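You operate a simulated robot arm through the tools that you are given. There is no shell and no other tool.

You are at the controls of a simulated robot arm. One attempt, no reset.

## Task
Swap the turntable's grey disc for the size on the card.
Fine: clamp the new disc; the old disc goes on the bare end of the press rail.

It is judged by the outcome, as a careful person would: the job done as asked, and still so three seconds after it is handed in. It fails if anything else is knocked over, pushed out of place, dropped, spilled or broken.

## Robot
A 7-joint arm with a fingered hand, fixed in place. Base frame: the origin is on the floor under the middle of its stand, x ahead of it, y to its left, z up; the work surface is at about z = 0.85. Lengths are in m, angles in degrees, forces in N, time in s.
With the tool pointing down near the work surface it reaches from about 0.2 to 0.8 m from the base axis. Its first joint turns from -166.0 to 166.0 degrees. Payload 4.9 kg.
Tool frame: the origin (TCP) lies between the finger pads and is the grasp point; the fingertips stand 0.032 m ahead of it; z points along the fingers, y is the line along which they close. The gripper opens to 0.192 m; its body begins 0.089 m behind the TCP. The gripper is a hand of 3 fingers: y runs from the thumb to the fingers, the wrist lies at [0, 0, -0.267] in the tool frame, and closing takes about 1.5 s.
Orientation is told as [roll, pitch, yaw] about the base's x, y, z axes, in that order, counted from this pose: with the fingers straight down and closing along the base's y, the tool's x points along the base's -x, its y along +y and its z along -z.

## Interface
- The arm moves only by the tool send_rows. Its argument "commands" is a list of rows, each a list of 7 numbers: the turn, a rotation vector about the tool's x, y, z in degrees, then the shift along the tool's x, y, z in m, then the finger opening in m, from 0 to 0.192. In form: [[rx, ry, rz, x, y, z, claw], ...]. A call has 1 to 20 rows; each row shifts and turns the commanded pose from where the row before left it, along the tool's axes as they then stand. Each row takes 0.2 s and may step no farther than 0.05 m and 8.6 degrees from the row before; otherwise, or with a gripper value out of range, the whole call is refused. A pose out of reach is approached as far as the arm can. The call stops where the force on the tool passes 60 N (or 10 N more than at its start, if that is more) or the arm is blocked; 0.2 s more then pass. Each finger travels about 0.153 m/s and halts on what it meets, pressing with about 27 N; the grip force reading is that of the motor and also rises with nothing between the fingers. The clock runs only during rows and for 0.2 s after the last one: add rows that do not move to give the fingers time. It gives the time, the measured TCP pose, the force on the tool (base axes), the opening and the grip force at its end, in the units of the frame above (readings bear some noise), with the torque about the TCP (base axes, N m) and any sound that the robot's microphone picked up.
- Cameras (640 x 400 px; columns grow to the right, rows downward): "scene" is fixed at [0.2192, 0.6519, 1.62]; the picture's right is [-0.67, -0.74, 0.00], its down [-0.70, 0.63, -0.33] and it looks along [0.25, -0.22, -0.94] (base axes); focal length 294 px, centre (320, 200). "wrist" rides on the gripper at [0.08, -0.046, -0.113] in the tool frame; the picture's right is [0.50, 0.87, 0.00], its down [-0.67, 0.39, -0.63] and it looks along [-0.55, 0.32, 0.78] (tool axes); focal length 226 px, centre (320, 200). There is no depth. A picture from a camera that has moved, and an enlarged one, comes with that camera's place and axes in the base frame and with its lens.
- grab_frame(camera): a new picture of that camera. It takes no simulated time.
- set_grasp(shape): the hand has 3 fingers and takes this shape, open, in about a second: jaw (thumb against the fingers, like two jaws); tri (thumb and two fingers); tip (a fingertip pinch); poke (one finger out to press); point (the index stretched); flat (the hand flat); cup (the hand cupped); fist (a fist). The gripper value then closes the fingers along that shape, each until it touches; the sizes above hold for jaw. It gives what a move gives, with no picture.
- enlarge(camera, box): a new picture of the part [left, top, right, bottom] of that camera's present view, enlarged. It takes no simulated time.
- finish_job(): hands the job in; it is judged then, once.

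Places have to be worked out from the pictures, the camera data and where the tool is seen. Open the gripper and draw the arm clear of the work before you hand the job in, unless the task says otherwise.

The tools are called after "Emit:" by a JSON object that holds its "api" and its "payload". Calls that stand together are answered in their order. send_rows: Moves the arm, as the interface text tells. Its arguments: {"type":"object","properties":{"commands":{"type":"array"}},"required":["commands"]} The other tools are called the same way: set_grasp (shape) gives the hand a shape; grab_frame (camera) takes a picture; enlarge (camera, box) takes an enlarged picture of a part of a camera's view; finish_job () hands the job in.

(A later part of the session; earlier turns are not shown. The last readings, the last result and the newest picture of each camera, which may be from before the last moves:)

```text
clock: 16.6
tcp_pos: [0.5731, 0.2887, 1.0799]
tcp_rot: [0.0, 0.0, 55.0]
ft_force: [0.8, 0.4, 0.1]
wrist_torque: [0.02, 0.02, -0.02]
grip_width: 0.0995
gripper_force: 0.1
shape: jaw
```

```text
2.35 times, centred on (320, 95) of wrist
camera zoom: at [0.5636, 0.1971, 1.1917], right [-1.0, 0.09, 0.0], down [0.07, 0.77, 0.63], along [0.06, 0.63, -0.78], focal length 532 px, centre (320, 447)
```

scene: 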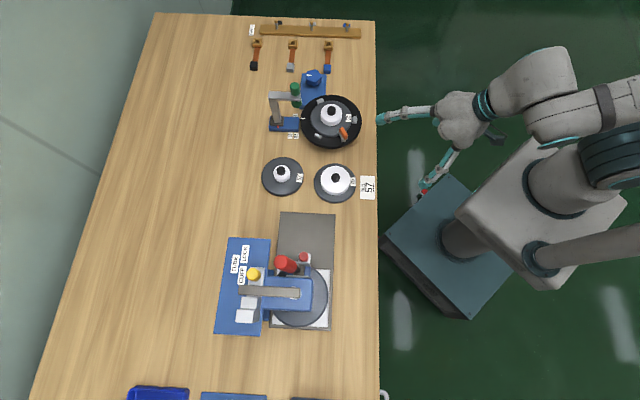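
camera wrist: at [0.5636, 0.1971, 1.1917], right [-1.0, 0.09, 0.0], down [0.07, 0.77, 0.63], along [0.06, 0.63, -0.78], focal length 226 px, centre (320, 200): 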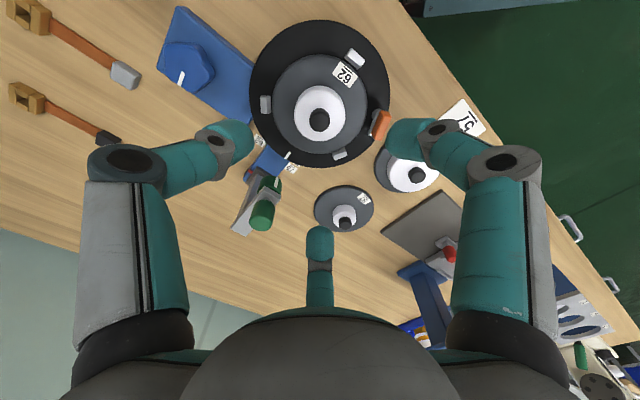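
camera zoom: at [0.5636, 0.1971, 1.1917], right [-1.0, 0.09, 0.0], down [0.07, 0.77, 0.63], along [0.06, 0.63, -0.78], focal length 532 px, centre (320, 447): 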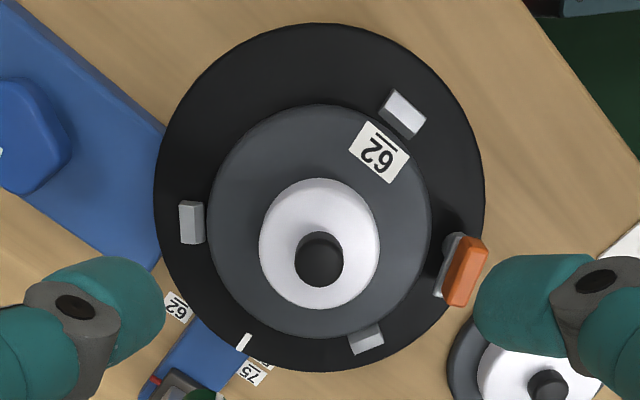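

Hub centre ≈ (0.572, 0.288), diameter ≈ 0.06. I descend over it with the fingers open 0.095, slowing at the end.

Emit:
{"api": "send_rows", "payload": {"commands": [[0, 0, 0, 0.001, 0.0005, 0.04, 0.095], [0, 0, 0, 0, 0, 0.04, 0.095], [0, 0, 0, 0, 0, 0.025, 0.092], [0, 0, 0, 0, 0, 0.015, 0.09], [0, 0, 0, 0, 0, 0.008, 0.09], [0, 0, 0, 0, 0, 0.005, 0.09], [0, 0, 0, 0, 0, 0, 0.09]]}}

Emit:
{"api": "enlarge", "payload": {"camera": "scene", "box": [280, 60, 400, 150]}}

Emit:
{"api": "enlarge", "payload": {"camera": "wrist", "box": [180, 80, 460, 260]}}

```text
clock: 18.2
tcp_pos: [0.5722, 0.2875, 0.9473]
tcp_rot: [0.0, 0.0, 55.0]
ft_force: [0.5, -0.3, 0.0]
wrist_torque: [0.01, -0.01, 0.04]
grip_width: 0.0906
gripper_force: 0.0
shape: jaw
```

```text
4.44 times, centred on (340, 105) of scene
camera zoom: at [0.2192, 0.6519, 1.62], right [-0.67, -0.74, 0.0], down [-0.7, 0.63, -0.33], along [0.25, -0.22, -0.94], focal length 1305 px, centre (231, 622)
```

zoom: 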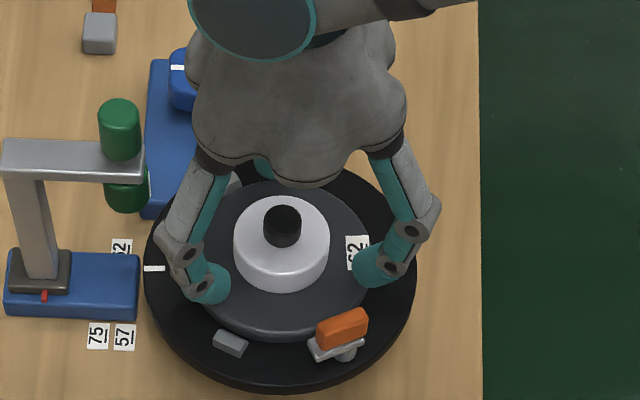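

```text
2.22 times, centred on (320, 170) of wrist
camera zoom: at [0.5626, 0.1967, 1.0586], right [-1.0, 0.09, 0.0], down [0.07, 0.77, 0.63], along [0.06, 0.63, -0.78], focal length 502 px, centre (320, 267)
```

zoom: 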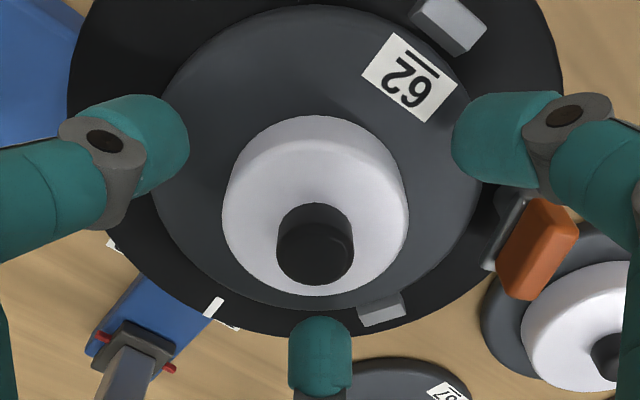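

The hand is centred and clear. I lower 6 mm more and close on the hub.

Emit:
{"api": "send_rows", "payload": {"commands": [[0, 0, 0, 0, 0, 0.003, 0.09], [0, 0, 0, 0, 0, 0.003, 0.085], [0, 0, 0, 0, 0, 0, 0.078], [0, 0, 0, 0, 0, 0, 0.07], [0, 0, 0, 0, 0, 0, 0.062], [0, 0, 0, 0, 0, 0, 0.054], [0, 0, 0, 0, 0, 0, 0.046], [0, 0, 0, 0, 0, 0, 0.04], [0, 0, 0, 0, 0, 0, 0.04]]}}

Emit:
{"api": "enlarge", "payload": {"camera": "scene", "box": [280, 60, 400, 150]}}

Emit:
{"api": "enlarge", "payload": {"camera": "wrist", "box": [180, 80, 460, 260]}}

```text
clock: 20.2
tcp_pos: [0.5704, 0.2878, 0.9406]
tcp_rot: [0.0, 0.0, 55.0]
ft_force: [1.4, 0.5, -0.5]
wrist_torque: [-0.02, -0.04, 0.0]
grip_width: 0.0552
gripper_force: 26.6
shape: jaw
```

```text
4.44 times, centred on (340, 105) of scene
camera zoom: at [0.2192, 0.6519, 1.62], right [-0.67, -0.74, 0.0], down [-0.7, 0.63, -0.33], along [0.25, -0.22, -0.94], focal length 1305 px, centre (231, 622)
```

zoom: 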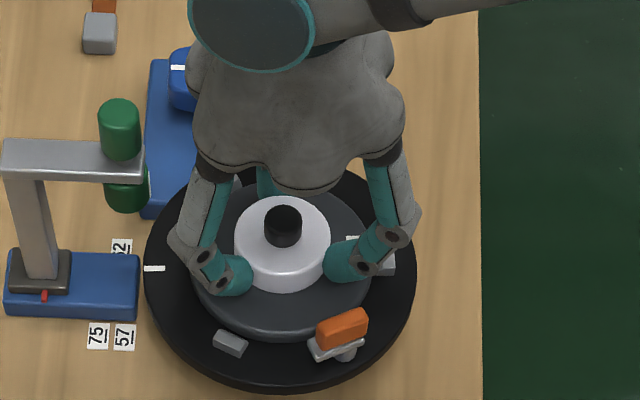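

```text
2.22 times, centred on (320, 170) of wrist
camera zoom: at [0.5625, 0.1968, 1.0527], right [-1.0, 0.09, 0.0], down [0.07, 0.77, 0.63], along [0.05, 0.63, -0.78], focal length 502 px, centre (320, 267)
```

zoom: 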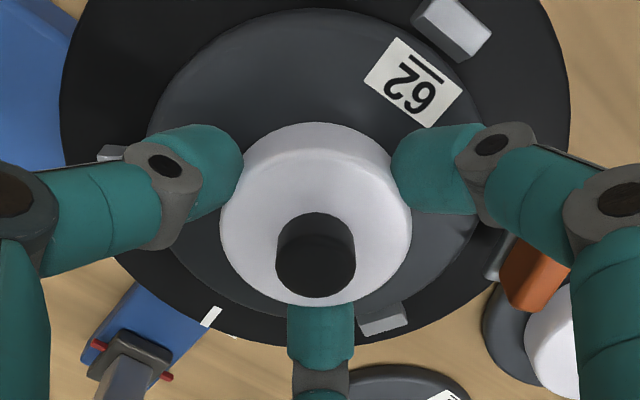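

The hub is held by all three fingers (26.6 N). I lift a little and check the force.

Emit:
{"api": "send_rows", "payload": {"commands": [[0, 0, 0, 0, 0, -0.004, 0.03], [0, 0, 0, 0, 0, -0.006, 0.03], [0, 0, 0, 0, 0, -0.01, 0.03], [0, 0, 0, 0, 0, 0, 0.03]]}}

Emit:
{"api": "enlarge", "payload": {"camera": "scene", "box": [280, 60, 400, 150]}}

Emit:
{"api": "enlarge", "payload": {"camera": "wrist", "box": [180, 80, 460, 260]}}

```text
clock: 21.2
tcp_pos: [0.5714, 0.2881, 0.9606]
tcp_rot: [-0.1, 0.0, 55.0]
ft_force: [0.3, -0.2, -3.9]
wrist_torque: [-0.01, 0.03, 0.01]
grip_width: 0.055
gripper_force: 26.9
shape: jaw
```

```text
4.44 times, centred on (340, 105) of scene
camera zoom: at [0.2192, 0.6519, 1.62], right [-0.67, -0.74, 0.0], down [-0.7, 0.63, -0.33], along [0.25, -0.22, -0.94], focal length 1305 px, centre (231, 622)
```

zoom: 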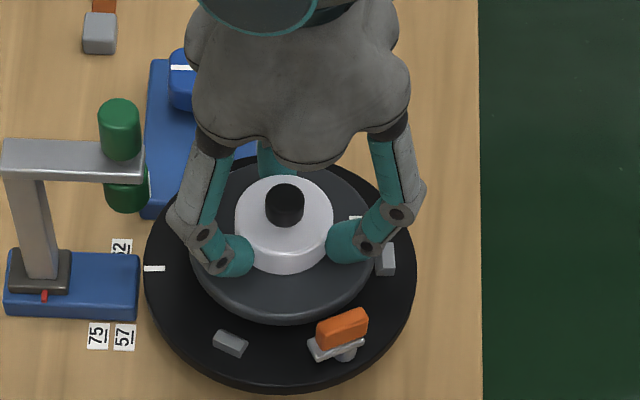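

```text
2.22 times, centred on (320, 170) of wrist
camera zoom: at [0.5625, 0.1964, 1.0727], right [-1.0, 0.09, 0.0], down [0.07, 0.77, 0.63], along [0.06, 0.63, -0.78], focal length 502 px, centre (320, 267)
```

zoom: 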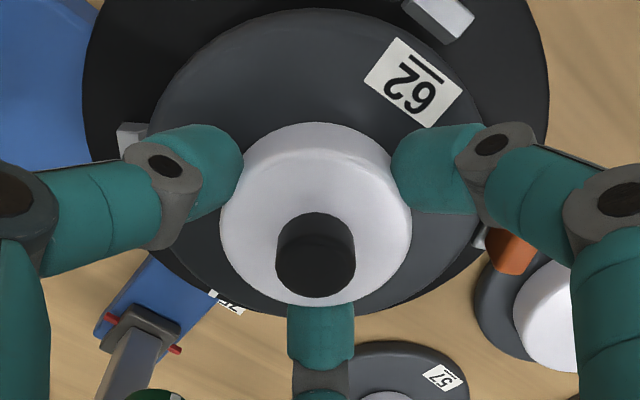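

The 62 disc lifts free (≈0.4 kg). I raise it to z≈1.10 and carry it partway toward the rail, then look at the press and rail from there.

Emit:
{"api": "send_rows", "payload": {"commands": [[0, 0, 0, 0, 0, -0.03, 0.03], [0, 0, 0, 0, 0, -0.04, 0.03], [0, 0, 0, 0, 0, -0.04, 0.03], [0, 0, 0, 0, 0, -0.03, 0.03], [0, 0, 0, -0.0104, 0.0417, 0, 0.03], [0, 0, 0, -0.0104, 0.0417, 0, 0.03], [0, 0, 0, -0.0104, 0.0417, 0, 0.03], [0, 0, 0, -0.0104, 0.0417, 0, 0.03], [0, 0, 0, 0, 0, 0, 0.03]]}}

Emit:
{"api": "grab_frame", "payload": {"camera": "wrist"}}

Emit:
{"api": "grab_frame", "payload": {"camera": "scene"}}

```text
clock: 23.2
tcp_pos: [0.4586, 0.4169, 1.1014]
tcp_rot: [-0.1, 0.0, 55.0]
ft_force: [0.3, 0.3, -4.0]
wrist_torque: [-0.01, -0.02, 0.02]
grip_width: 0.0545
gripper_force: 27.3
shape: jaw
```

```text
taken
camera wrist: at [0.4495, 0.3251, 1.2132], right [-1.0, 0.09, 0.0], down [0.07, 0.77, 0.63], along [0.06, 0.63, -0.78], focal length 226 px, centre (320, 200)
```

wrist: 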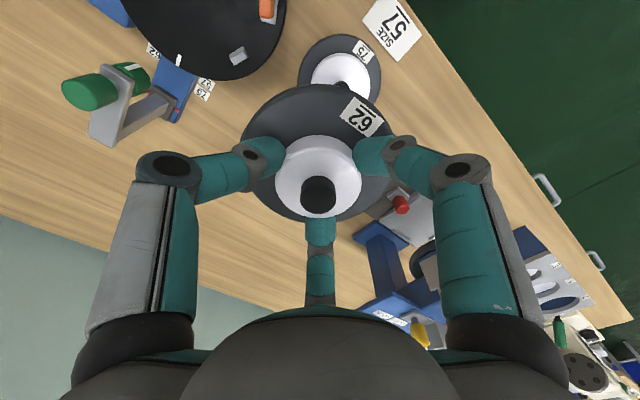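

```text
taken
```

scene: 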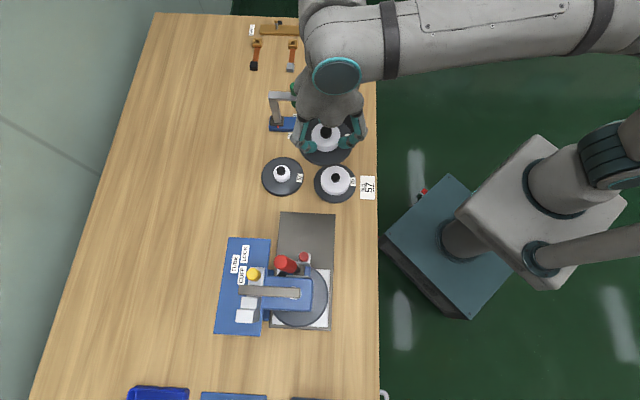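

The press is partly hidden by a finger; I rotate the hand 15° (disc held) to see the rail and handle between the fingers.

Emit:
{"api": "send_rows", "payload": {"commands": [[0, 0, -7.5, 0, 0, 0, 0.03], [0, 0, -7.5, 0, 0, 0, 0.03], [0, 0, 0, 0, 0, 0, 0.03]]}}

Emit:
{"api": "grab_frame", "payload": {"camera": "wrist"}}

Emit:
{"api": "enlarge", "payload": {"camera": "wrist", "box": [320, 160, 480, 340]}}

Emit:
{"api": "enlarge", "payload": {"camera": "scene", "box": [255, 195, 355, 275]}}

```text
clock: 24.0
tcp_pos: [0.4581, 0.4174, 1.1009]
tcp_rot: [0.0, 0.1, 70.1]
ft_force: [0.4, 0.3, -3.4]
wrist_torque: [-0.01, 0.01, -0.01]
grip_width: 0.055
gripper_force: 27.1
shape: jaw
```

```text
taken
camera wrist: at [0.4738, 0.3269, 1.2131], right [-0.98, -0.17, 0.0], down [-0.14, 0.76, 0.63], along [-0.11, 0.62, -0.78], focal length 226 px, centre (320, 200)
```

wrist: 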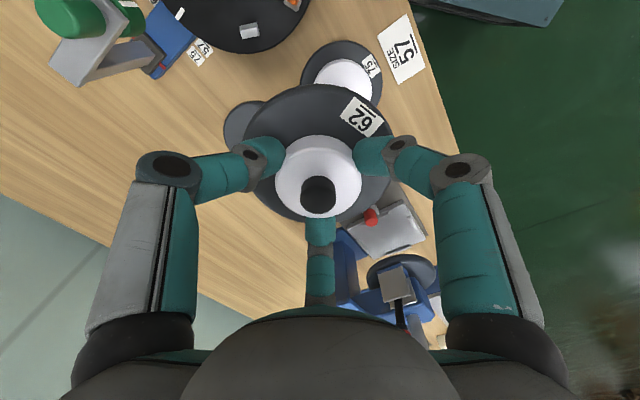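

```text
2.22 times, centred on (400, 250) of wrist
camera zoom: at [0.4738, 0.3269, 1.2131], right [-0.98, -0.17, 0.0], down [-0.14, 0.76, 0.63], along [-0.11, 0.62, -0.78], focal length 502 px, centre (142, 89)
```

zoom: 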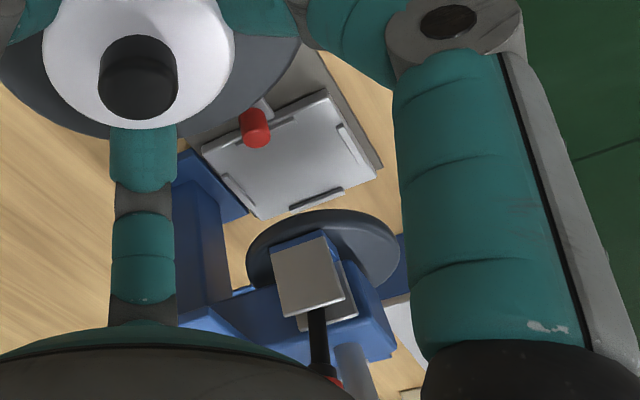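

```text
5.00 times, centred on (305, 235) of scene
camera zoom: at [0.2192, 0.6519, 1.62], right [-0.67, -0.74, 0.0], down [-0.7, 0.63, -0.33], along [0.25, -0.22, -0.94], focal length 1468 px, centre (395, 25)
```

zoom: 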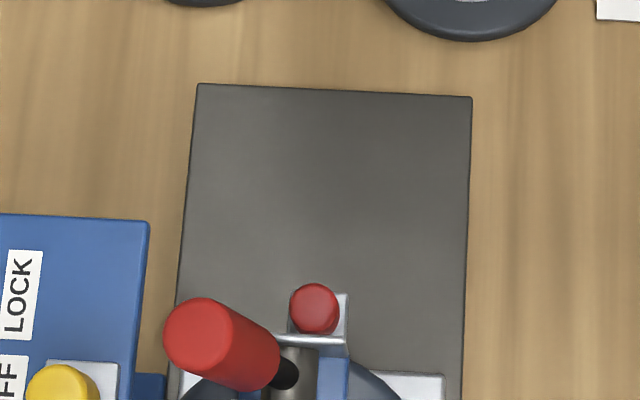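

Rail: edge midpoint ≈ (0.413, 0.521), running at azimuth ≈ 135°; the carriage's knob plate begins ≈ 0.111 from the edge, so the ~0.119 disc goes centred ≈ 0.049 in, at (0.379, 0.555). I carry it above there and turn the fingers away from the press side.

Emit:
{"api": "send_rows", "payload": {"commands": [[0, 0, 0, -0.0256, 0.0304, 0, 0.03], [0, 0, 0, -0.0256, 0.0304, 0, 0.03], [0, 0, 0, -0.0256, 0.0304, 0, 0.03], [0, 0, 0, -0.0256, 0.0304, 0, 0.03], [0, 0, 8.5, 0, 0, 0, 0.03], [0, 0, 8.5, 0, 0, 0, 0.03], [0, 0, 8.5, 0, 0, 0, 0.03], [0, 0, 0, 0, 0, 0, 0.03]]}}

Emit:
{"api": "grab_frame", "payload": {"camera": "wrist"}}

Emit:
{"api": "enlarge", "payload": {"camera": "scene", "box": [240, 160, 380, 280]}}

```text
clock: 25.8
tcp_pos: [0.3792, 0.5563, 1.1001]
tcp_rot: [0.0, 0.0, 44.4]
ft_force: [-0.1, 0.3, -3.8]
wrist_torque: [-0.06, 0.04, 0.0]
grip_width: 0.0547
gripper_force: 27.2
shape: jaw
```

```text
taken
camera wrist: at [0.3535, 0.4675, 1.2128], right [-0.96, 0.27, 0.0], down [0.21, 0.75, 0.63], along [0.17, 0.61, -0.78], focal length 226 px, centre (320, 200)
```

wrist: 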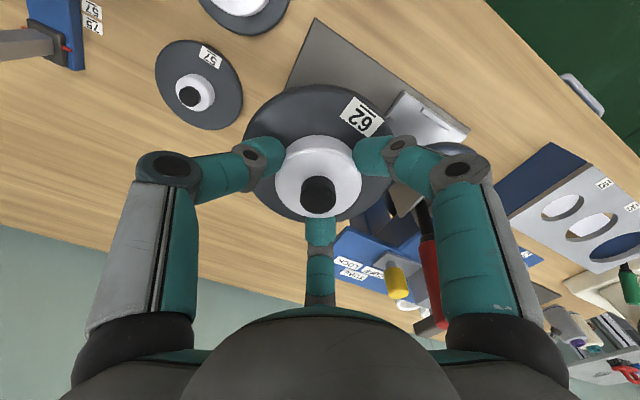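

```text
3.33 times, centred on (310, 220) of scene
camera zoom: at [0.2192, 0.6519, 1.62], right [-0.67, -0.74, 0.0], down [-0.7, 0.63, -0.33], along [0.25, -0.22, -0.94], focal length 979 px, centre (353, 133)
```

zoom: 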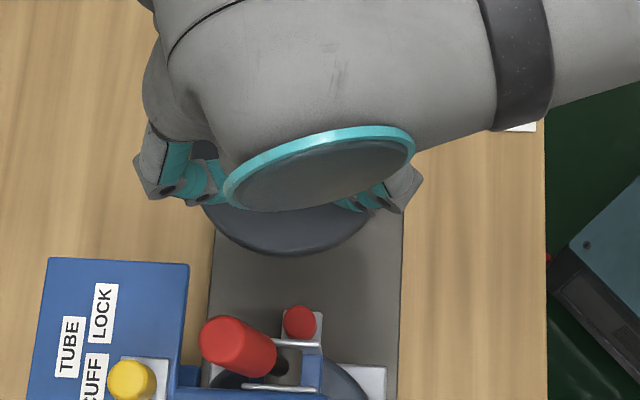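

Positioned above the bare end. I lower partway (disc bottom still ~5 cm above the rail) and check the alignment in both cameras.

Emit:
{"api": "send_rows", "payload": {"commands": [[0, 0, 0, 0, 0, 0.04, 0.03], [0, 0, 0, 0, 0, 0.04, 0.03], [0, 0, 0, 0, 0, 0.03, 0.03], [0, 0, 0, 0, 0, 0.03, 0.03], [0, 0, 0, 0, 0, 0, 0.03]]}}

Emit:
{"api": "enlarge", "payload": {"camera": "wrist", "box": [220, 0, 460, 230]}}

Emit:
{"api": "enlarge", "payload": {"camera": "scene", "box": [250, 180, 370, 280]}}

```text
clock: 27.0
tcp_pos: [0.3792, 0.5569, 0.9593]
tcp_rot: [0.0, 0.1, 44.6]
ft_force: [-0.1, 0.1, -2.8]
wrist_torque: [-0.02, -0.05, -0.02]
grip_width: 0.0549
gripper_force: 27.4
shape: jaw
```

```text
1.74 times, centred on (340, 115) of wrist
camera zoom: at [0.3538, 0.4677, 1.0718], right [-0.96, 0.27, 0.0], down [0.21, 0.75, 0.63], along [0.17, 0.61, -0.78], focal length 393 px, centre (285, 348)
```

zoom: 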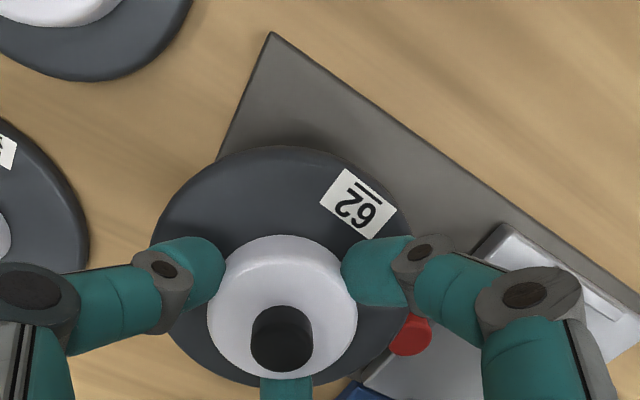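

```text
4.00 times, centred on (310, 230) of scene
camera zoom: at [0.2192, 0.6519, 1.62], right [-0.67, -0.74, 0.0], down [-0.7, 0.63, -0.33], along [0.25, -0.22, -0.94], focal length 1175 px, centre (360, 80)
```

zoom: 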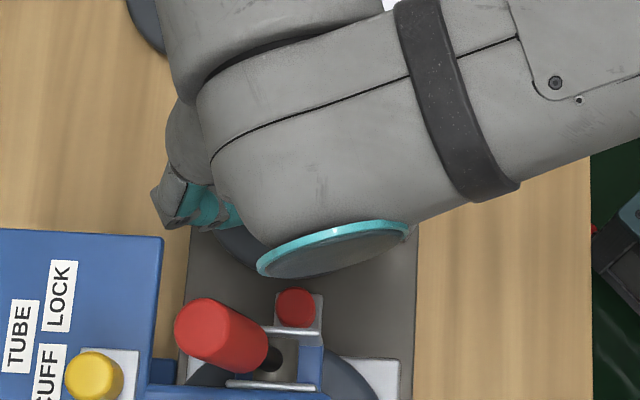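

I need the press handle's true height before going lower, since the arm's wrist passes near it. I look at the full wrist frame and an enlargement toward the handle.

Emit:
{"api": "grab_frame", "payload": {"camera": "wrist"}}

Emit:
{"api": "enlarge", "payload": {"camera": "wrist", "box": [360, 160, 520, 340]}}

Emit:
{"api": "grab_frame", "payload": {"camera": "scene"}}

```text
taken
camera wrist: at [0.3538, 0.4677, 1.0718], right [-0.96, 0.27, 0.0], down [0.21, 0.75, 0.63], along [0.17, 0.61, -0.78], focal length 226 px, centre (320, 200)
```

wrist: 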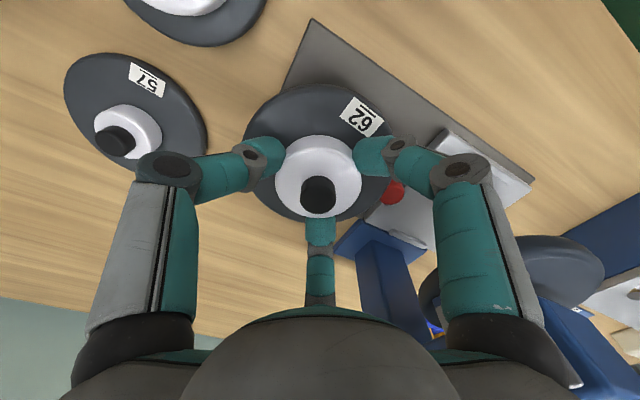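

```text
2.22 times, centred on (440, 250) of wrist
camera zoom: at [0.3538, 0.4677, 1.0718], right [-0.96, 0.27, 0.0], down [0.21, 0.75, 0.63], along [0.17, 0.61, -0.78], focal length 502 px, centre (53, 89)
```

zoom: 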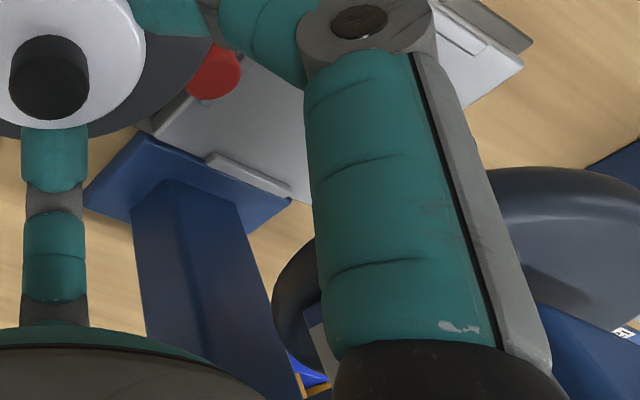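

```text
taken
```

scene: 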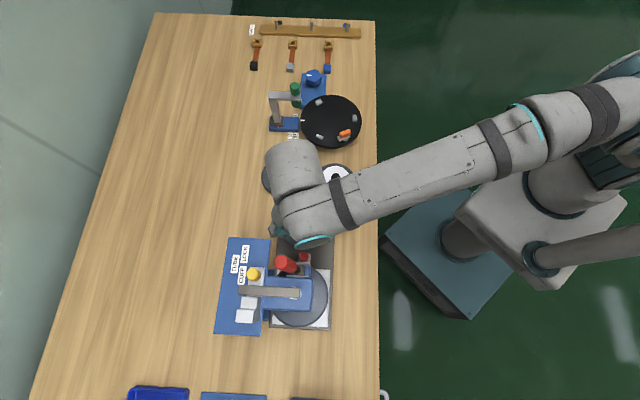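

I enlarge the scene on the arm's wrist to judge its clearance to the handle.

Emit:
{"api": "enlarge", "payload": {"camera": "scene", "box": [240, 110, 400, 280]}}

Emit:
{"api": "enlarge", "payload": {"camera": "scene", "box": [265, 215, 345, 285]}}

```text
2.35 times, centred on (320, 195) of scene
camera zoom: at [0.2192, 0.6519, 1.62], right [-0.67, -0.74, 0.0], down [-0.7, 0.63, -0.33], along [0.25, -0.22, -0.94], focal length 691 px, centre (320, 212)
```

zoom: 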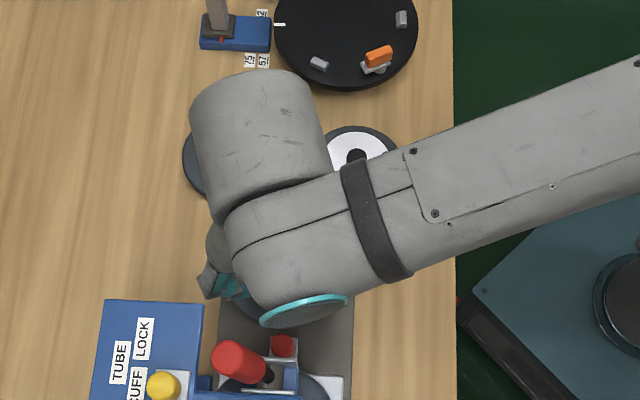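

```text
5.71 times, centred on (305, 250) of scene
camera zoom: at [0.2192, 0.6519, 1.62], right [-0.67, -0.74, 0.0], down [-0.7, 0.63, -0.33], along [0.25, -0.22, -0.94], focal length 1678 px, centre (406, -86)
```

zoom: 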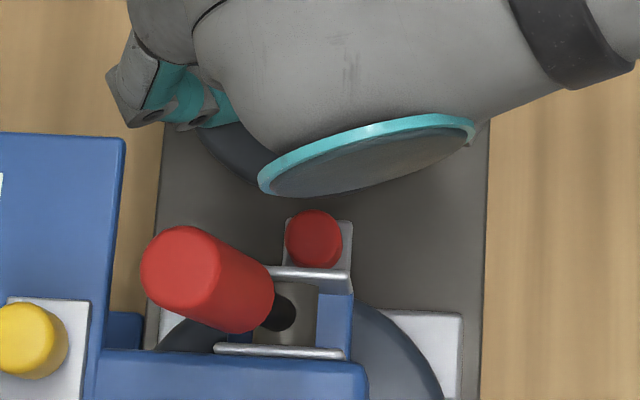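

The wrist's outline stays clear of the handle even after lowering. I shift 1.5 mm away from the knob plate and lower most of the way, reading the force.

Emit:
{"api": "send_rows", "payload": {"commands": [[0, 0, 0, 0, -0.0015, 0.01, 0.03], [0, 0, 0, 0, 0, 0.015, 0.03], [0, 0, 0, 0, 0, 0.01, 0.03], [0, 0, 0, 0, 0, 0.006, 0.03], [0, 0, 0, 0, 0, 0, 0.03]]}}

Emit:
{"api": "enlarge", "payload": {"camera": "wrist", "box": [220, 0, 460, 230]}}

Emit:
{"api": "enlarge", "payload": {"camera": "scene", "box": [250, 190, 350, 280]}}

```text
clock: 28.2
tcp_pos: [0.3799, 0.5555, 0.9189]
tcp_rot: [0.0, 0.0, 44.5]
ft_force: [0.3, 0.5, -4.4]
wrist_torque: [0.0, 0.04, -0.03]
grip_width: 0.0548
gripper_force: 26.7
shape: jaw
```

```text
1.74 times, centred on (340, 115) of wrist
camera zoom: at [0.3553, 0.4664, 1.0316], right [-0.96, 0.27, 0.0], down [0.21, 0.75, 0.63], along [0.17, 0.61, -0.78], focal length 393 px, centre (285, 348)
```

zoom: 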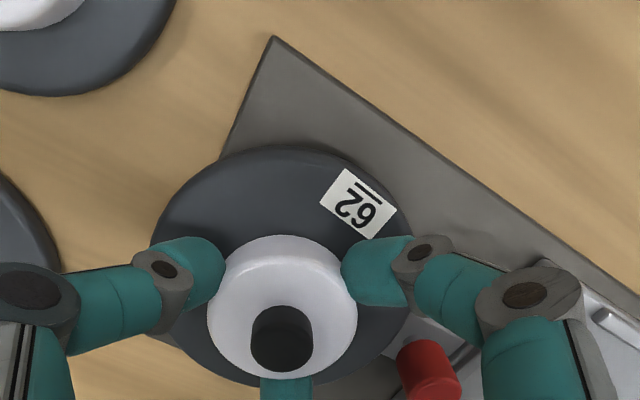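

```text
4.44 times, centred on (300, 235) of scene
camera zoom: at [0.2192, 0.6519, 1.62], right [-0.67, -0.74, 0.0], down [-0.7, 0.63, -0.33], along [0.25, -0.22, -0.94], focal length 1305 px, centre (409, 44)
```

zoom: 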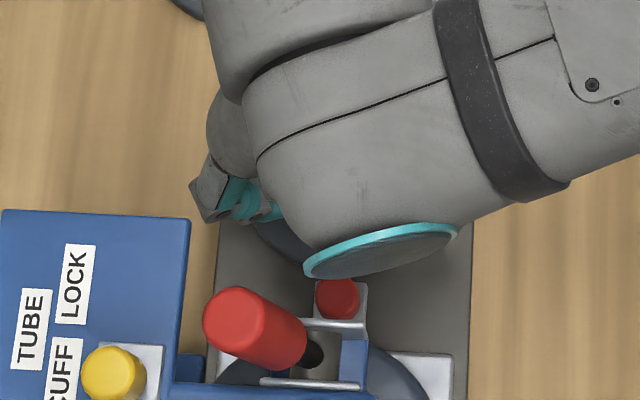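

Force still shows only the weight. I zoom on the gap between the disc and the knob plate before the last centimetre.

Emit:
{"api": "enlarge", "payload": {"camera": "wrist", "box": [350, 150, 430, 230]}}

Emit:
{"api": "enlarge", "payload": {"camera": "scene", "box": [290, 230, 340, 270]}}

```text
5.00 times, centred on (390, 190) of wrist
camera zoom: at [0.3553, 0.4664, 1.0316], right [-0.96, 0.27, 0.0], down [0.21, 0.75, 0.63], along [0.17, 0.61, -0.78], focal length 1130 px, centre (-30, 250)
```

zoom: 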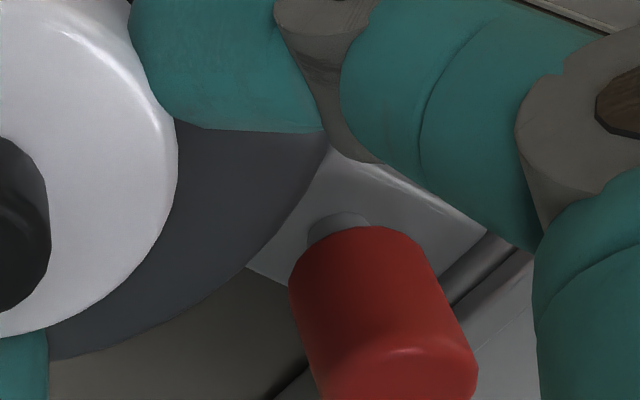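

```text
10.00 times, centred on (315, 250) of scene
camera zoom: at [0.2192, 0.6519, 1.62], right [-0.67, -0.74, 0.0], down [-0.7, 0.63, -0.33], along [0.25, -0.22, -0.94], focal length 2937 px, centre (370, -300)
```

zoom: 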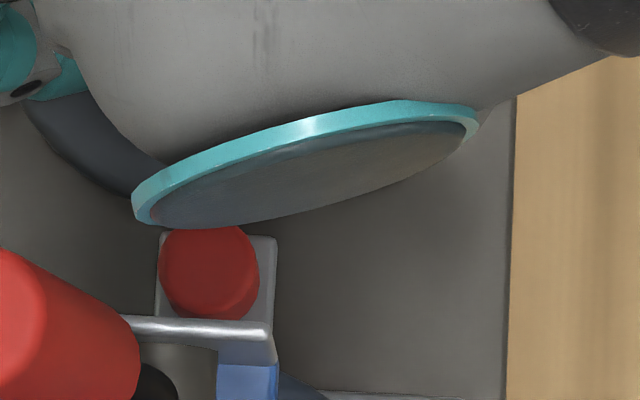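

The measured disc edge (≈0.107 along) stays ~4 mm short of the knob plate (≈0.111). I lower the rest in small steps, watching for contact.

Emit:
{"api": "send_rows", "payload": {"commands": [[0, 0, 0, 0, 0, 0.005, 0.03], [0, 0, 0, 0, 0, 0.003, 0.03], [0, 0, 0, 0, 0, 0, 0.03]]}}

Emit:
{"api": "send_rows", "payload": {"commands": [[0, 0, 0, 0, 0, 0.002, 0.03], [0, 0, 0, 0, 0, 0, 0.03]]}}

```text
clock: 29.0
tcp_pos: [0.3796, 0.5558, 0.9126]
tcp_rot: [0.1, 0.0, 44.6]
ft_force: [-0.1, -0.1, -3.2]
wrist_torque: [-0.03, 0.03, -0.01]
grip_width: 0.0549
gripper_force: 27.1
shape: jaw
```

```text
clock: 29.6
tcp_pos: [0.3811, 0.5554, 0.9091]
tcp_rot: [-0.1, 0.0, 44.5]
ft_force: [0.0, -0.3, -2.9]
wrist_torque: [0.01, 0.03, 0.0]
grip_width: 0.0551
gripper_force: 27.0
shape: jaw
```

Still only the weight shows; I keep lowering by 1–2 mm steps.

Emit:
{"api": "send_rows", "payload": {"commands": [[0, 0, 0, 0, 0, 0.002, 0.03], [0, 0, 0, 0, 0, 0, 0.03]]}}

Emit:
{"api": "send_rows", "payload": {"commands": [[0, 0, 0, 0, 0, 0.0015, 0.03], [0, 0, 0, 0, 0, 0, 0.03]]}}

```text
clock: 30.2
tcp_pos: [0.3799, 0.5546, 0.9088]
tcp_rot: [0.0, 0.1, 44.6]
ft_force: [-1.5, -1.0, 0.0]
wrist_torque: [-0.04, -0.01, -0.01]
grip_width: 0.0548
gripper_force: 27.4
shape: jaw
```

```text
clock: 30.8
tcp_pos: [0.3807, 0.5557, 0.9061]
tcp_rot: [0.0, -0.1, 44.5]
ft_force: [-1.0, -3.5, 11.3]
wrist_torque: [-0.19, -0.01, -0.05]
grip_width: 0.0549
gripper_force: 26.7
shape: jaw
```

Contact: the disc now sits on the rail (11 N up). I ease 1 mm up and open the fingers.

Emit:
{"api": "send_rows", "payload": {"commands": [[0, 0, 0, 0, 0, -0.001, 0.04], [0, 0, 0, 0, 0, 0, 0.055], [0, 0, 0, 0, 0, 0, 0.065], [0, 0, 0, 0, 0, 0, 0.08], [0, 0, 0, 0, 0, 0, 0.09], [0, 0, 0, 0, 0, 0, 0.09]]}}

Emit:
{"api": "enlarge", "payload": {"camera": "wrist", "box": [180, 0, 480, 240]}}

```text
clock: 32.2
tcp_pos: [0.3804, 0.5549, 0.9076]
tcp_rot: [0.1, 0.1, 44.6]
ft_force: [1.9, -0.7, 0.0]
wrist_torque: [0.02, -0.04, 0.0]
grip_width: 0.0896
gripper_force: 0.0
shape: jaw
```

```text
1.67 times, centred on (330, 120) of wrist
camera zoom: at [0.355, 0.4663, 1.0191], right [-0.96, 0.27, 0.0], down [0.21, 0.75, 0.63], along [0.17, 0.61, -0.78], focal length 377 px, centre (303, 333)
```

zoom: 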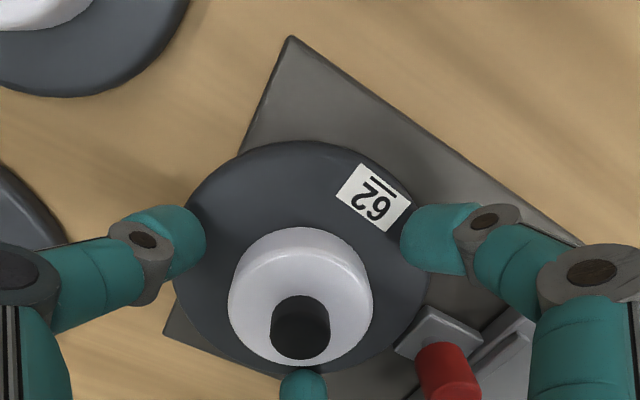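

Released cleanly. I rise straight up to z≈1.10 and inspect the placement.

Emit:
{"api": "send_rows", "payload": {"commands": [[0, 0, 0, 0, 0, -0.015, 0.095], [0, 0, 0, 0, 0, -0.035, 0.095], [0, 0, 0, 0, 0, -0.045, 0.095], [0, 0, 0, 0, 0, -0.045, 0.095], [0, 0, 0, 0, 0, -0.045, 0.095], [0, 0, 0, 0, 0, 0, 0.095]]}}

Emit:
{"api": "enlarge", "payload": {"camera": "wrist", "box": [180, 0, 480, 240]}}

Emit:
{"api": "enlarge", "payload": {"camera": "wrist", "box": [270, 60, 430, 180]}}

```text
clock: 33.6
tcp_pos: [0.3795, 0.5553, 1.0921]
tcp_rot: [0.0, 0.0, 44.4]
ft_force: [0.1, -0.5, 0.8]
wrist_torque: [0.01, 0.03, 0.03]
grip_width: 0.0945
gripper_force: 0.0
shape: jaw
```

```text
1.67 times, centred on (330, 120) of wrist
camera zoom: at [0.3544, 0.4659, 1.2043], right [-0.96, 0.27, 0.0], down [0.21, 0.75, 0.63], along [0.17, 0.61, -0.78], focal length 377 px, centre (303, 333)
```

zoom: 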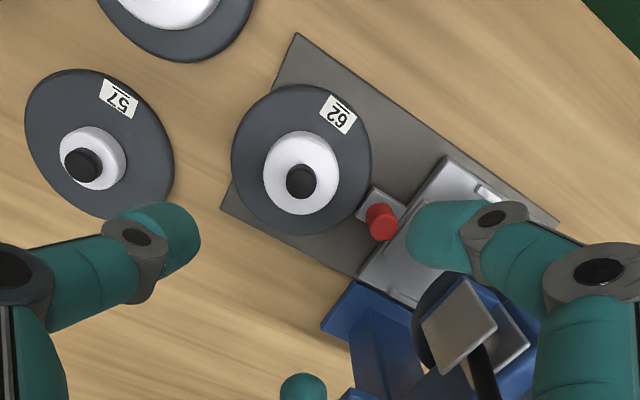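

```text
3.33 times, centred on (350, 120) of wrist
camera zoom: at [0.3544, 0.4659, 1.2043], right [-0.96, 0.27, 0.0], down [0.21, 0.75, 0.63], along [0.17, 0.61, -0.78], focal length 754 px, centre (220, 467)
```

zoom: 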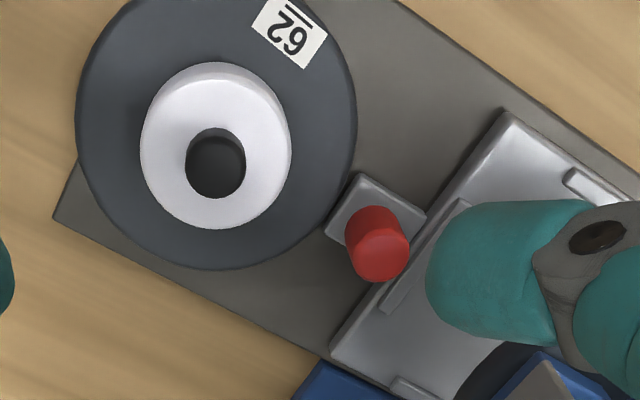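

The 62 disc rests on the bare end, just clear of the knob plate. Next I move above the 57 disc at ≈(0.540, 0.501).

Emit:
{"api": "send_rows", "payload": {"commands": [[0, 0, 0, -0.0191, -0.0378, 0.0105, 0.095], [0, 0, 0, -0.0191, -0.0378, 0.0105, 0.09], [0, 0, 0, -0.0191, -0.0378, 0.0105, 0.085], [0, 0, 0, -0.0191, -0.0378, 0.0105, 0.085], [0, 0, -5.25, 0, 0, 0, 0.085], [0, 0, -5.25, 0, 0, 0, 0.085], [0, 0, 0, 0, 0, 0, 0.085]]}}

Emit:
{"api": "grab_frame", "payload": {"camera": "wrist"}}

Emit:
{"api": "enlarge", "payload": {"camera": "wrist", "box": [260, 60, 380, 160]}}

Emit:
{"api": "grab_frame", "payload": {"camera": "scene"}}

```text
clock: 35.2
tcp_pos: [0.5394, 0.5015, 1.0502]
tcp_rot: [0.0, 0.0, 55.1]
ft_force: [0.8, -0.4, 1.0]
wrist_torque: [0.01, 0.0, 0.01]
grip_width: 0.0852
gripper_force: 0.1
shape: jaw
```

```text
taken
camera wrist: at [0.5317, 0.409, 1.1621], right [-1.0, 0.09, 0.0], down [0.07, 0.77, 0.63], along [0.05, 0.63, -0.78], focal length 226 px, centre (320, 200)
```

wrist: 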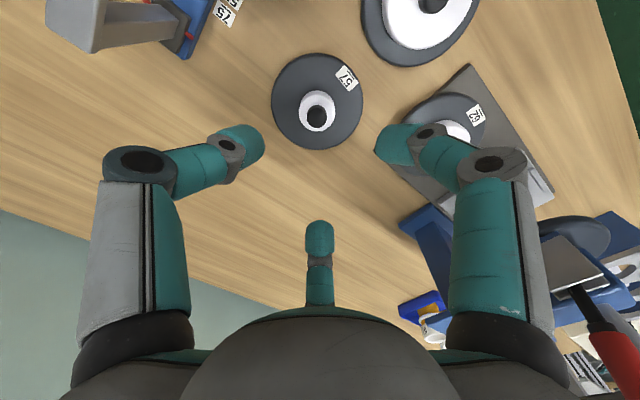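

```text
4.00 times, centred on (320, 110) of wrist
camera zoom: at [0.5317, 0.409, 1.1621], right [-1.0, 0.09, 0.0], down [0.07, 0.77, 0.63], along [0.05, 0.63, -0.78], focal length 904 px, centre (320, 560)
```

zoom: 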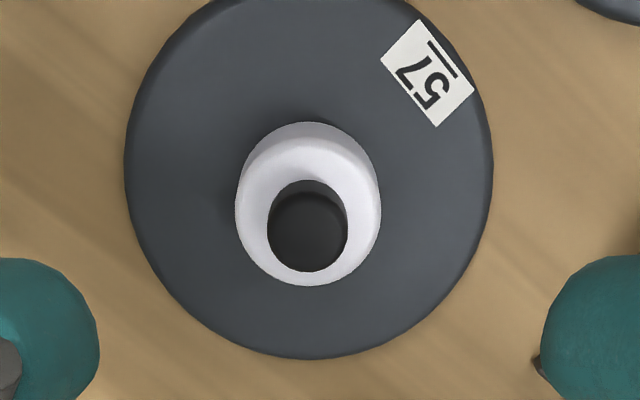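

```text
taken
```

scene: 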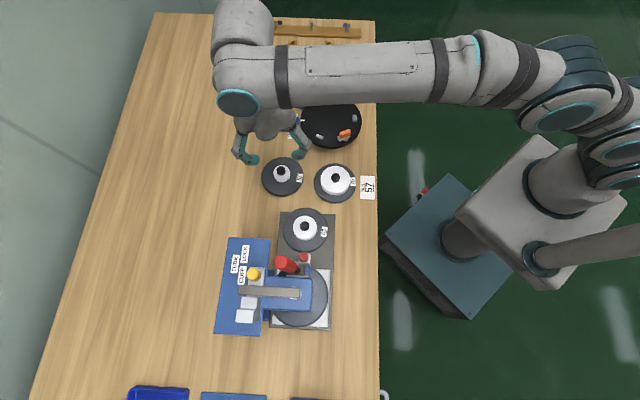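

57 hub centre ≈ (0.543, 0.500), diameter ≈ 0.044, knob top ≈ 0.898. I shift 3 mm and descend over it.

Emit:
{"api": "send_rows", "payload": {"commands": [[0, 0, 0, -0.0009, -0.003, 0.04, 0.08], [0, 0, 0, 0, 0, 0.04, 0.075], [0, 0, 0, 0, 0, 0.03, 0.075], [0, 0, 0, 0, 0, 0.018, 0.075], [0, 0, 0, 0, 0, 0.01, 0.075], [0, 0, 0, 0, 0, 0.005, 0.075], [0, 0, 0, 0, 0, 0, 0.075]]}}

Emit:
{"api": "enlarge", "payload": {"camera": "wrist", "box": [180, 80, 460, 260]}}

Emit:
{"api": "enlarge", "payload": {"camera": "scene", "box": [220, 110, 340, 210]}}

```text
clock: 36.8
tcp_pos: [0.5429, 0.5001, 0.9066]
tcp_rot: [-0.1, 0.0, 55.0]
ft_force: [-0.1, -0.2, -0.4]
wrist_torque: [-0.02, -0.01, 0.03]
grip_width: 0.0753
gripper_force: 0.2
shape: jaw
```

```text
2.22 times, centred on (320, 170) of wrist
camera zoom: at [0.5349, 0.4082, 1.0192], right [-1.0, 0.09, 0.0], down [0.07, 0.77, 0.63], along [0.06, 0.63, -0.78], focal length 502 px, centre (320, 267)
```

zoom: 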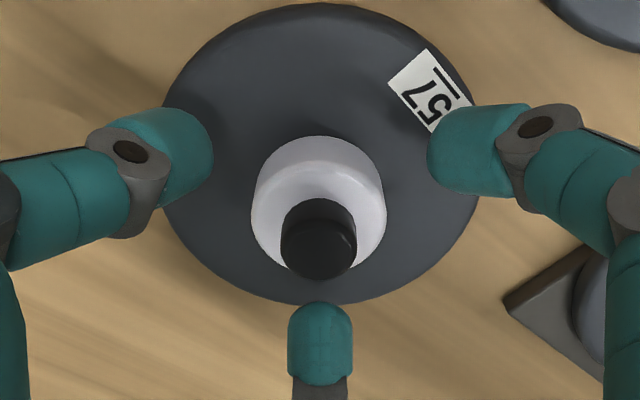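

```text
4.00 times, centred on (280, 160) of scene
camera zoom: at [0.2192, 0.6519, 1.62], right [-0.67, -0.74, 0.0], down [-0.7, 0.63, -0.33], along [0.25, -0.22, -0.94], focal length 1175 px, centre (480, 360)
```

zoom: 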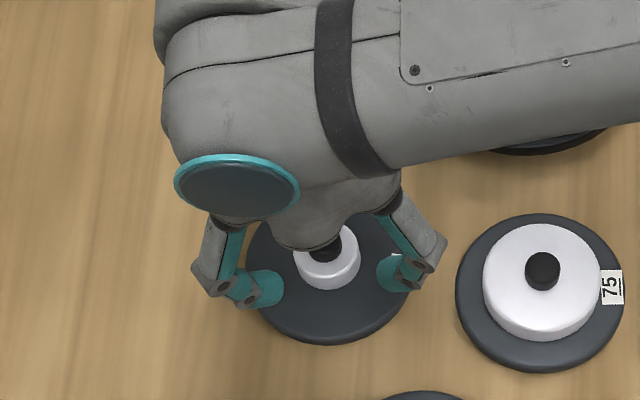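

Centred well. I lower 5 mm more and close on the hub.

Emit:
{"api": "send_rows", "payload": {"commands": [[0, 0, 0, 0, 0, 0.003, 0.075], [0, 0, 0, 0, 0, 0.002, 0.07], [0, 0, 0, 0, 0, 0, 0.062], [0, 0, 0, 0, 0, 0, 0.054], [0, 0, 0, 0, 0, 0, 0.046], [0, 0, 0, 0, 0, 0, 0.038], [0, 0, 0, 0, 0, 0, 0.03], [0, 0, 0, 0, 0, 0, 0.02], [0, 0, 0, 0, 0, 0, 0.02]]}}

Emit:
{"api": "enlarge", "payload": {"camera": "wrist", "box": [180, 80, 460, 260]}}

```text
clock: 38.8
tcp_pos: [0.5436, 0.5005, 0.9021]
tcp_rot: [0.0, 0.0, 54.9]
ft_force: [0.1, 0.2, -0.5]
wrist_torque: [0.01, -0.04, 0.03]
grip_width: 0.038
gripper_force: 27.1
shape: jaw
```

```text
2.22 times, centred on (320, 170) of wrist
camera zoom: at [0.5346, 0.4079, 1.014], right [-1.0, 0.09, 0.0], down [0.07, 0.77, 0.63], along [0.05, 0.63, -0.78], focal length 502 px, centre (320, 267)
```

zoom: 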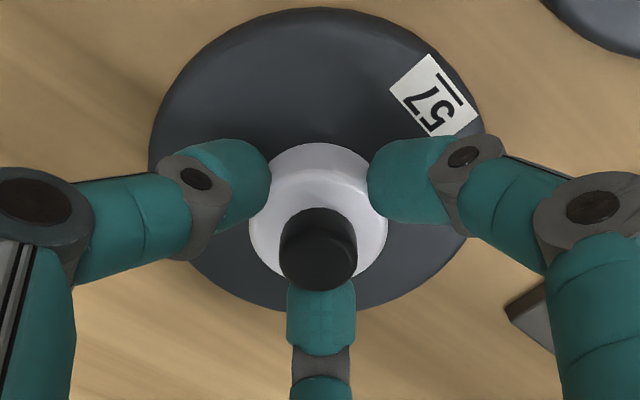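

The 57 hub is held (27 N). I lift it, check it came up, and then carry it high (above the gauge roller) to the turntable.

Emit:
{"api": "send_rows", "payload": {"commands": [[0, 0, 0, 0, 0, -0.008, 0.015], [0, 0, 0, 0, 0, -0.03, 0.015], [0, 0, 0, 0, 0, -0.045, 0.015], [0, 0, 0, 0, 0, -0.045, 0.015], [0, 0, 0, 0, 0, -0.045, 0.015], [0, 0, 0, 0, 0, -0.045, 0.015], [0, 0, 0, 0, 0, -0.02, 0.015], [0, 0, 0, 0, 0, 0, 0.015]]}}

Emit:
{"api": "grab_frame", "payload": {"camera": "wrist"}}

```text
clock: 40.6
tcp_pos: [0.5431, 0.4996, 1.1391]
tcp_rot: [-0.1, -0.1, 54.9]
ft_force: [0.8, 0.4, -3.6]
wrist_torque: [-0.02, 0.0, 0.0]
grip_width: 0.0377
gripper_force: 27.0
shape: jaw
```

```text
taken
camera wrist: at [0.5347, 0.4075, 1.2517], right [-1.0, 0.09, 0.0], down [0.07, 0.77, 0.63], along [0.06, 0.63, -0.78], focal length 226 px, centre (320, 200)
```

wrist: 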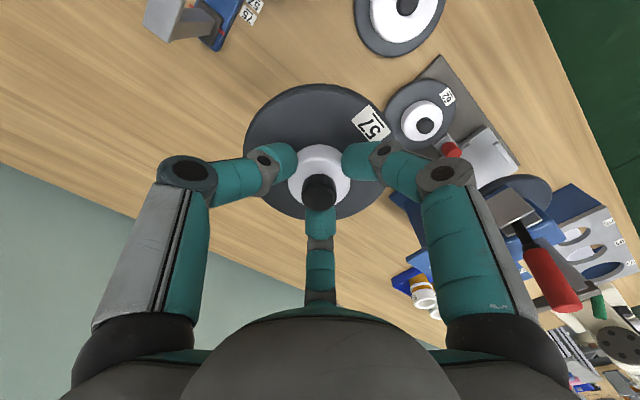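

The disc is held level (3.6 N weight). I carry it over to the turntable centre at z≈1.14.

Emit:
{"api": "send_rows", "payload": {"commands": [[0, 0, 0, 0.0313, -0.0289, 0, 0.015], [0, 0, 0, 0.0313, -0.0289, 0, 0.015], [0, 0, 0, 0.0313, -0.0289, 0, 0.015], [0, 0, 0, 0.0313, -0.0289, 0, 0.015], [0, 0, 0, 0.0313, -0.0289, 0, 0.015], [0, 0, 0, 0, 0, 0, 0.015]]}}

Emit:
{"api": "grab_frame", "payload": {"camera": "wrist"}}

Emit:
{"api": "enlarge", "payload": {"camera": "scene", "box": [260, 50, 400, 160]}}

```text
clock: 42.0
tcp_pos: [0.5706, 0.287, 1.141]
tcp_rot: [-0.1, 0.1, 55.0]
ft_force: [-0.6, 0.4, -2.1]
wrist_torque: [-0.02, -0.01, 0.0]
grip_width: 0.0377
gripper_force: 27.1
shape: jaw
```

```text
taken
camera wrist: at [0.5624, 0.1954, 1.2526], right [-1.0, 0.09, 0.0], down [0.07, 0.77, 0.63], along [0.06, 0.63, -0.78], focal length 226 px, centre (320, 200)
```

wrist: 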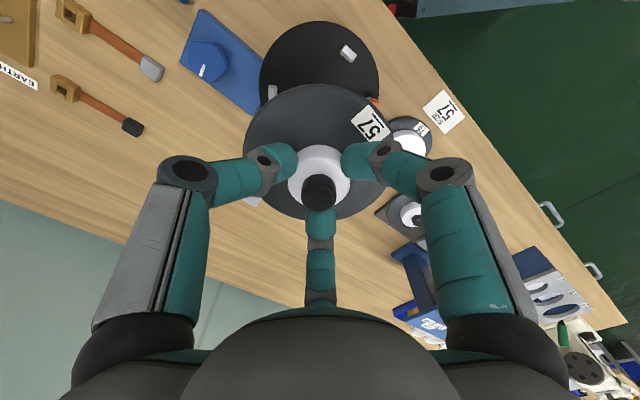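

```text
3.64 times, centred on (330, 105) of scene
camera zoom: at [0.2192, 0.6519, 1.62], right [-0.67, -0.74, 0.0], down [-0.7, 0.63, -0.33], along [0.25, -0.22, -0.94], focal length 1068 px, centre (284, 546)
```

zoom: 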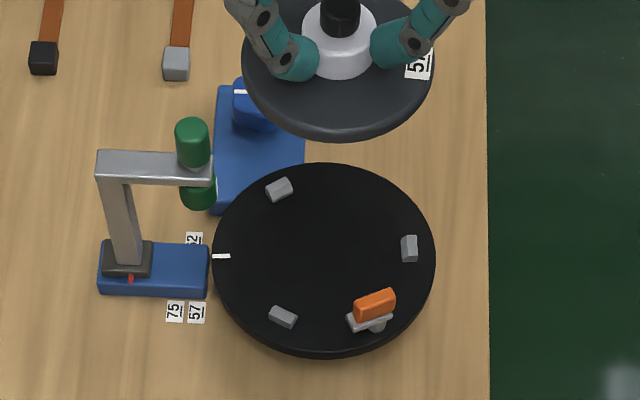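

The bare turntable is visible now. I zoom in to fix the three blocks' positions and the exact centre.

Emit:
{"api": "enlarge", "payload": {"camera": "scene", "box": [296, 90, 366, 150]}}

Emit:
{"api": "enlarge", "payload": {"camera": "wrist", "box": [250, 10, 400, 110]}}

```text
6.67 times, centred on (331, 120) of scene
camera zoom: at [0.2192, 0.6519, 1.62], right [-0.67, -0.74, 0.0], down [-0.7, 0.63, -0.33], along [0.25, -0.22, -0.94], focal length 1958 px, centre (247, 733)
```

zoom: 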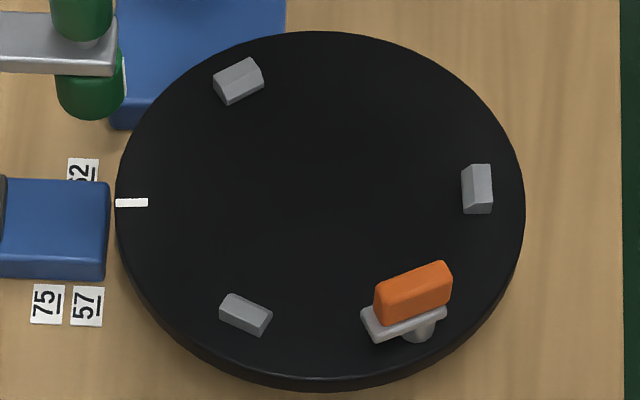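

```text
4.00 times, centred on (325, 60) of wrist
camera zoom: at [0.5624, 0.1954, 1.2526], right [-1.0, 0.09, 0.0], down [0.07, 0.77, 0.63], along [0.06, 0.63, -0.78], focal length 904 px, centre (300, 760)
```

zoom: 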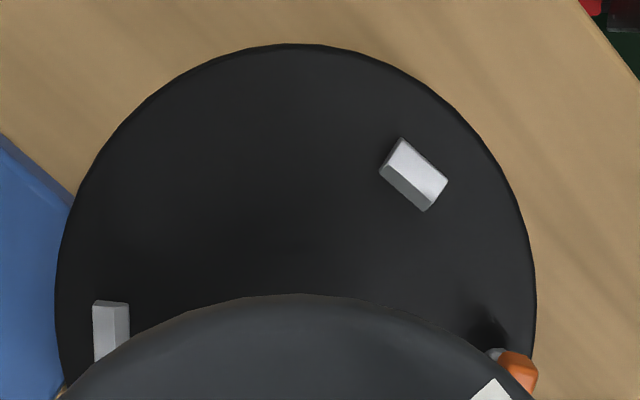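

I take the same close view as when the 62 disc was held, to compare how each disc sits relative to the hand.

Emit:
{"api": "enlarge", "payload": {"camera": "wrist", "box": [180, 80, 460, 260]}}

Emit:
{"api": "enlarge", "payload": {"camera": "wrist", "box": [270, 130, 370, 220]}}

```text
2.22 times, centred on (320, 170) of wrist
camera zoom: at [0.5624, 0.1954, 1.2526], right [-1.0, 0.09, 0.0], down [0.07, 0.77, 0.63], along [0.06, 0.63, -0.78], focal length 502 px, centre (320, 267)
```

zoom: 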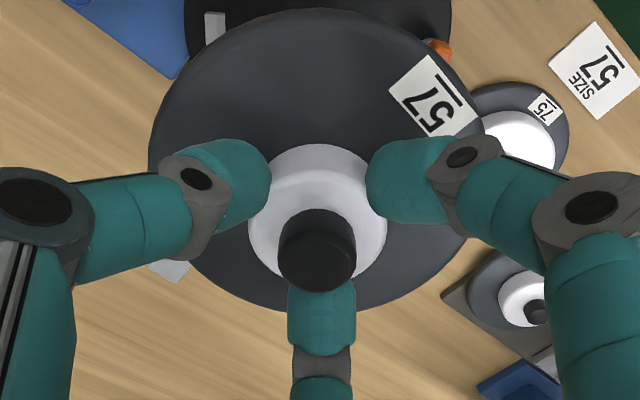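

```text
4.44 times, centred on (320, 175) of wrist
camera zoom: at [0.5624, 0.1954, 1.2526], right [-1.0, 0.09, 0.0], down [0.07, 0.77, 0.63], along [0.06, 0.63, -0.78], focal length 1005 px, centre (320, 311)
```

zoom: 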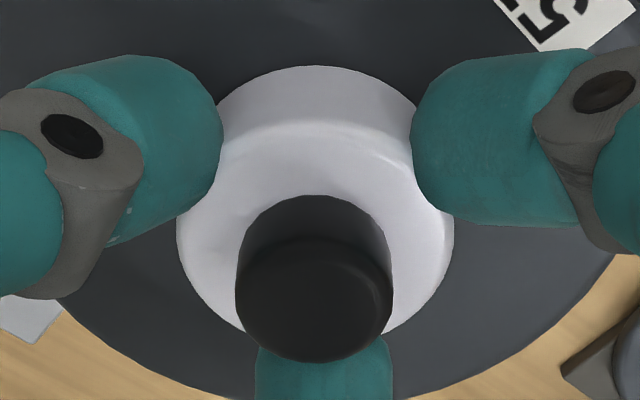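

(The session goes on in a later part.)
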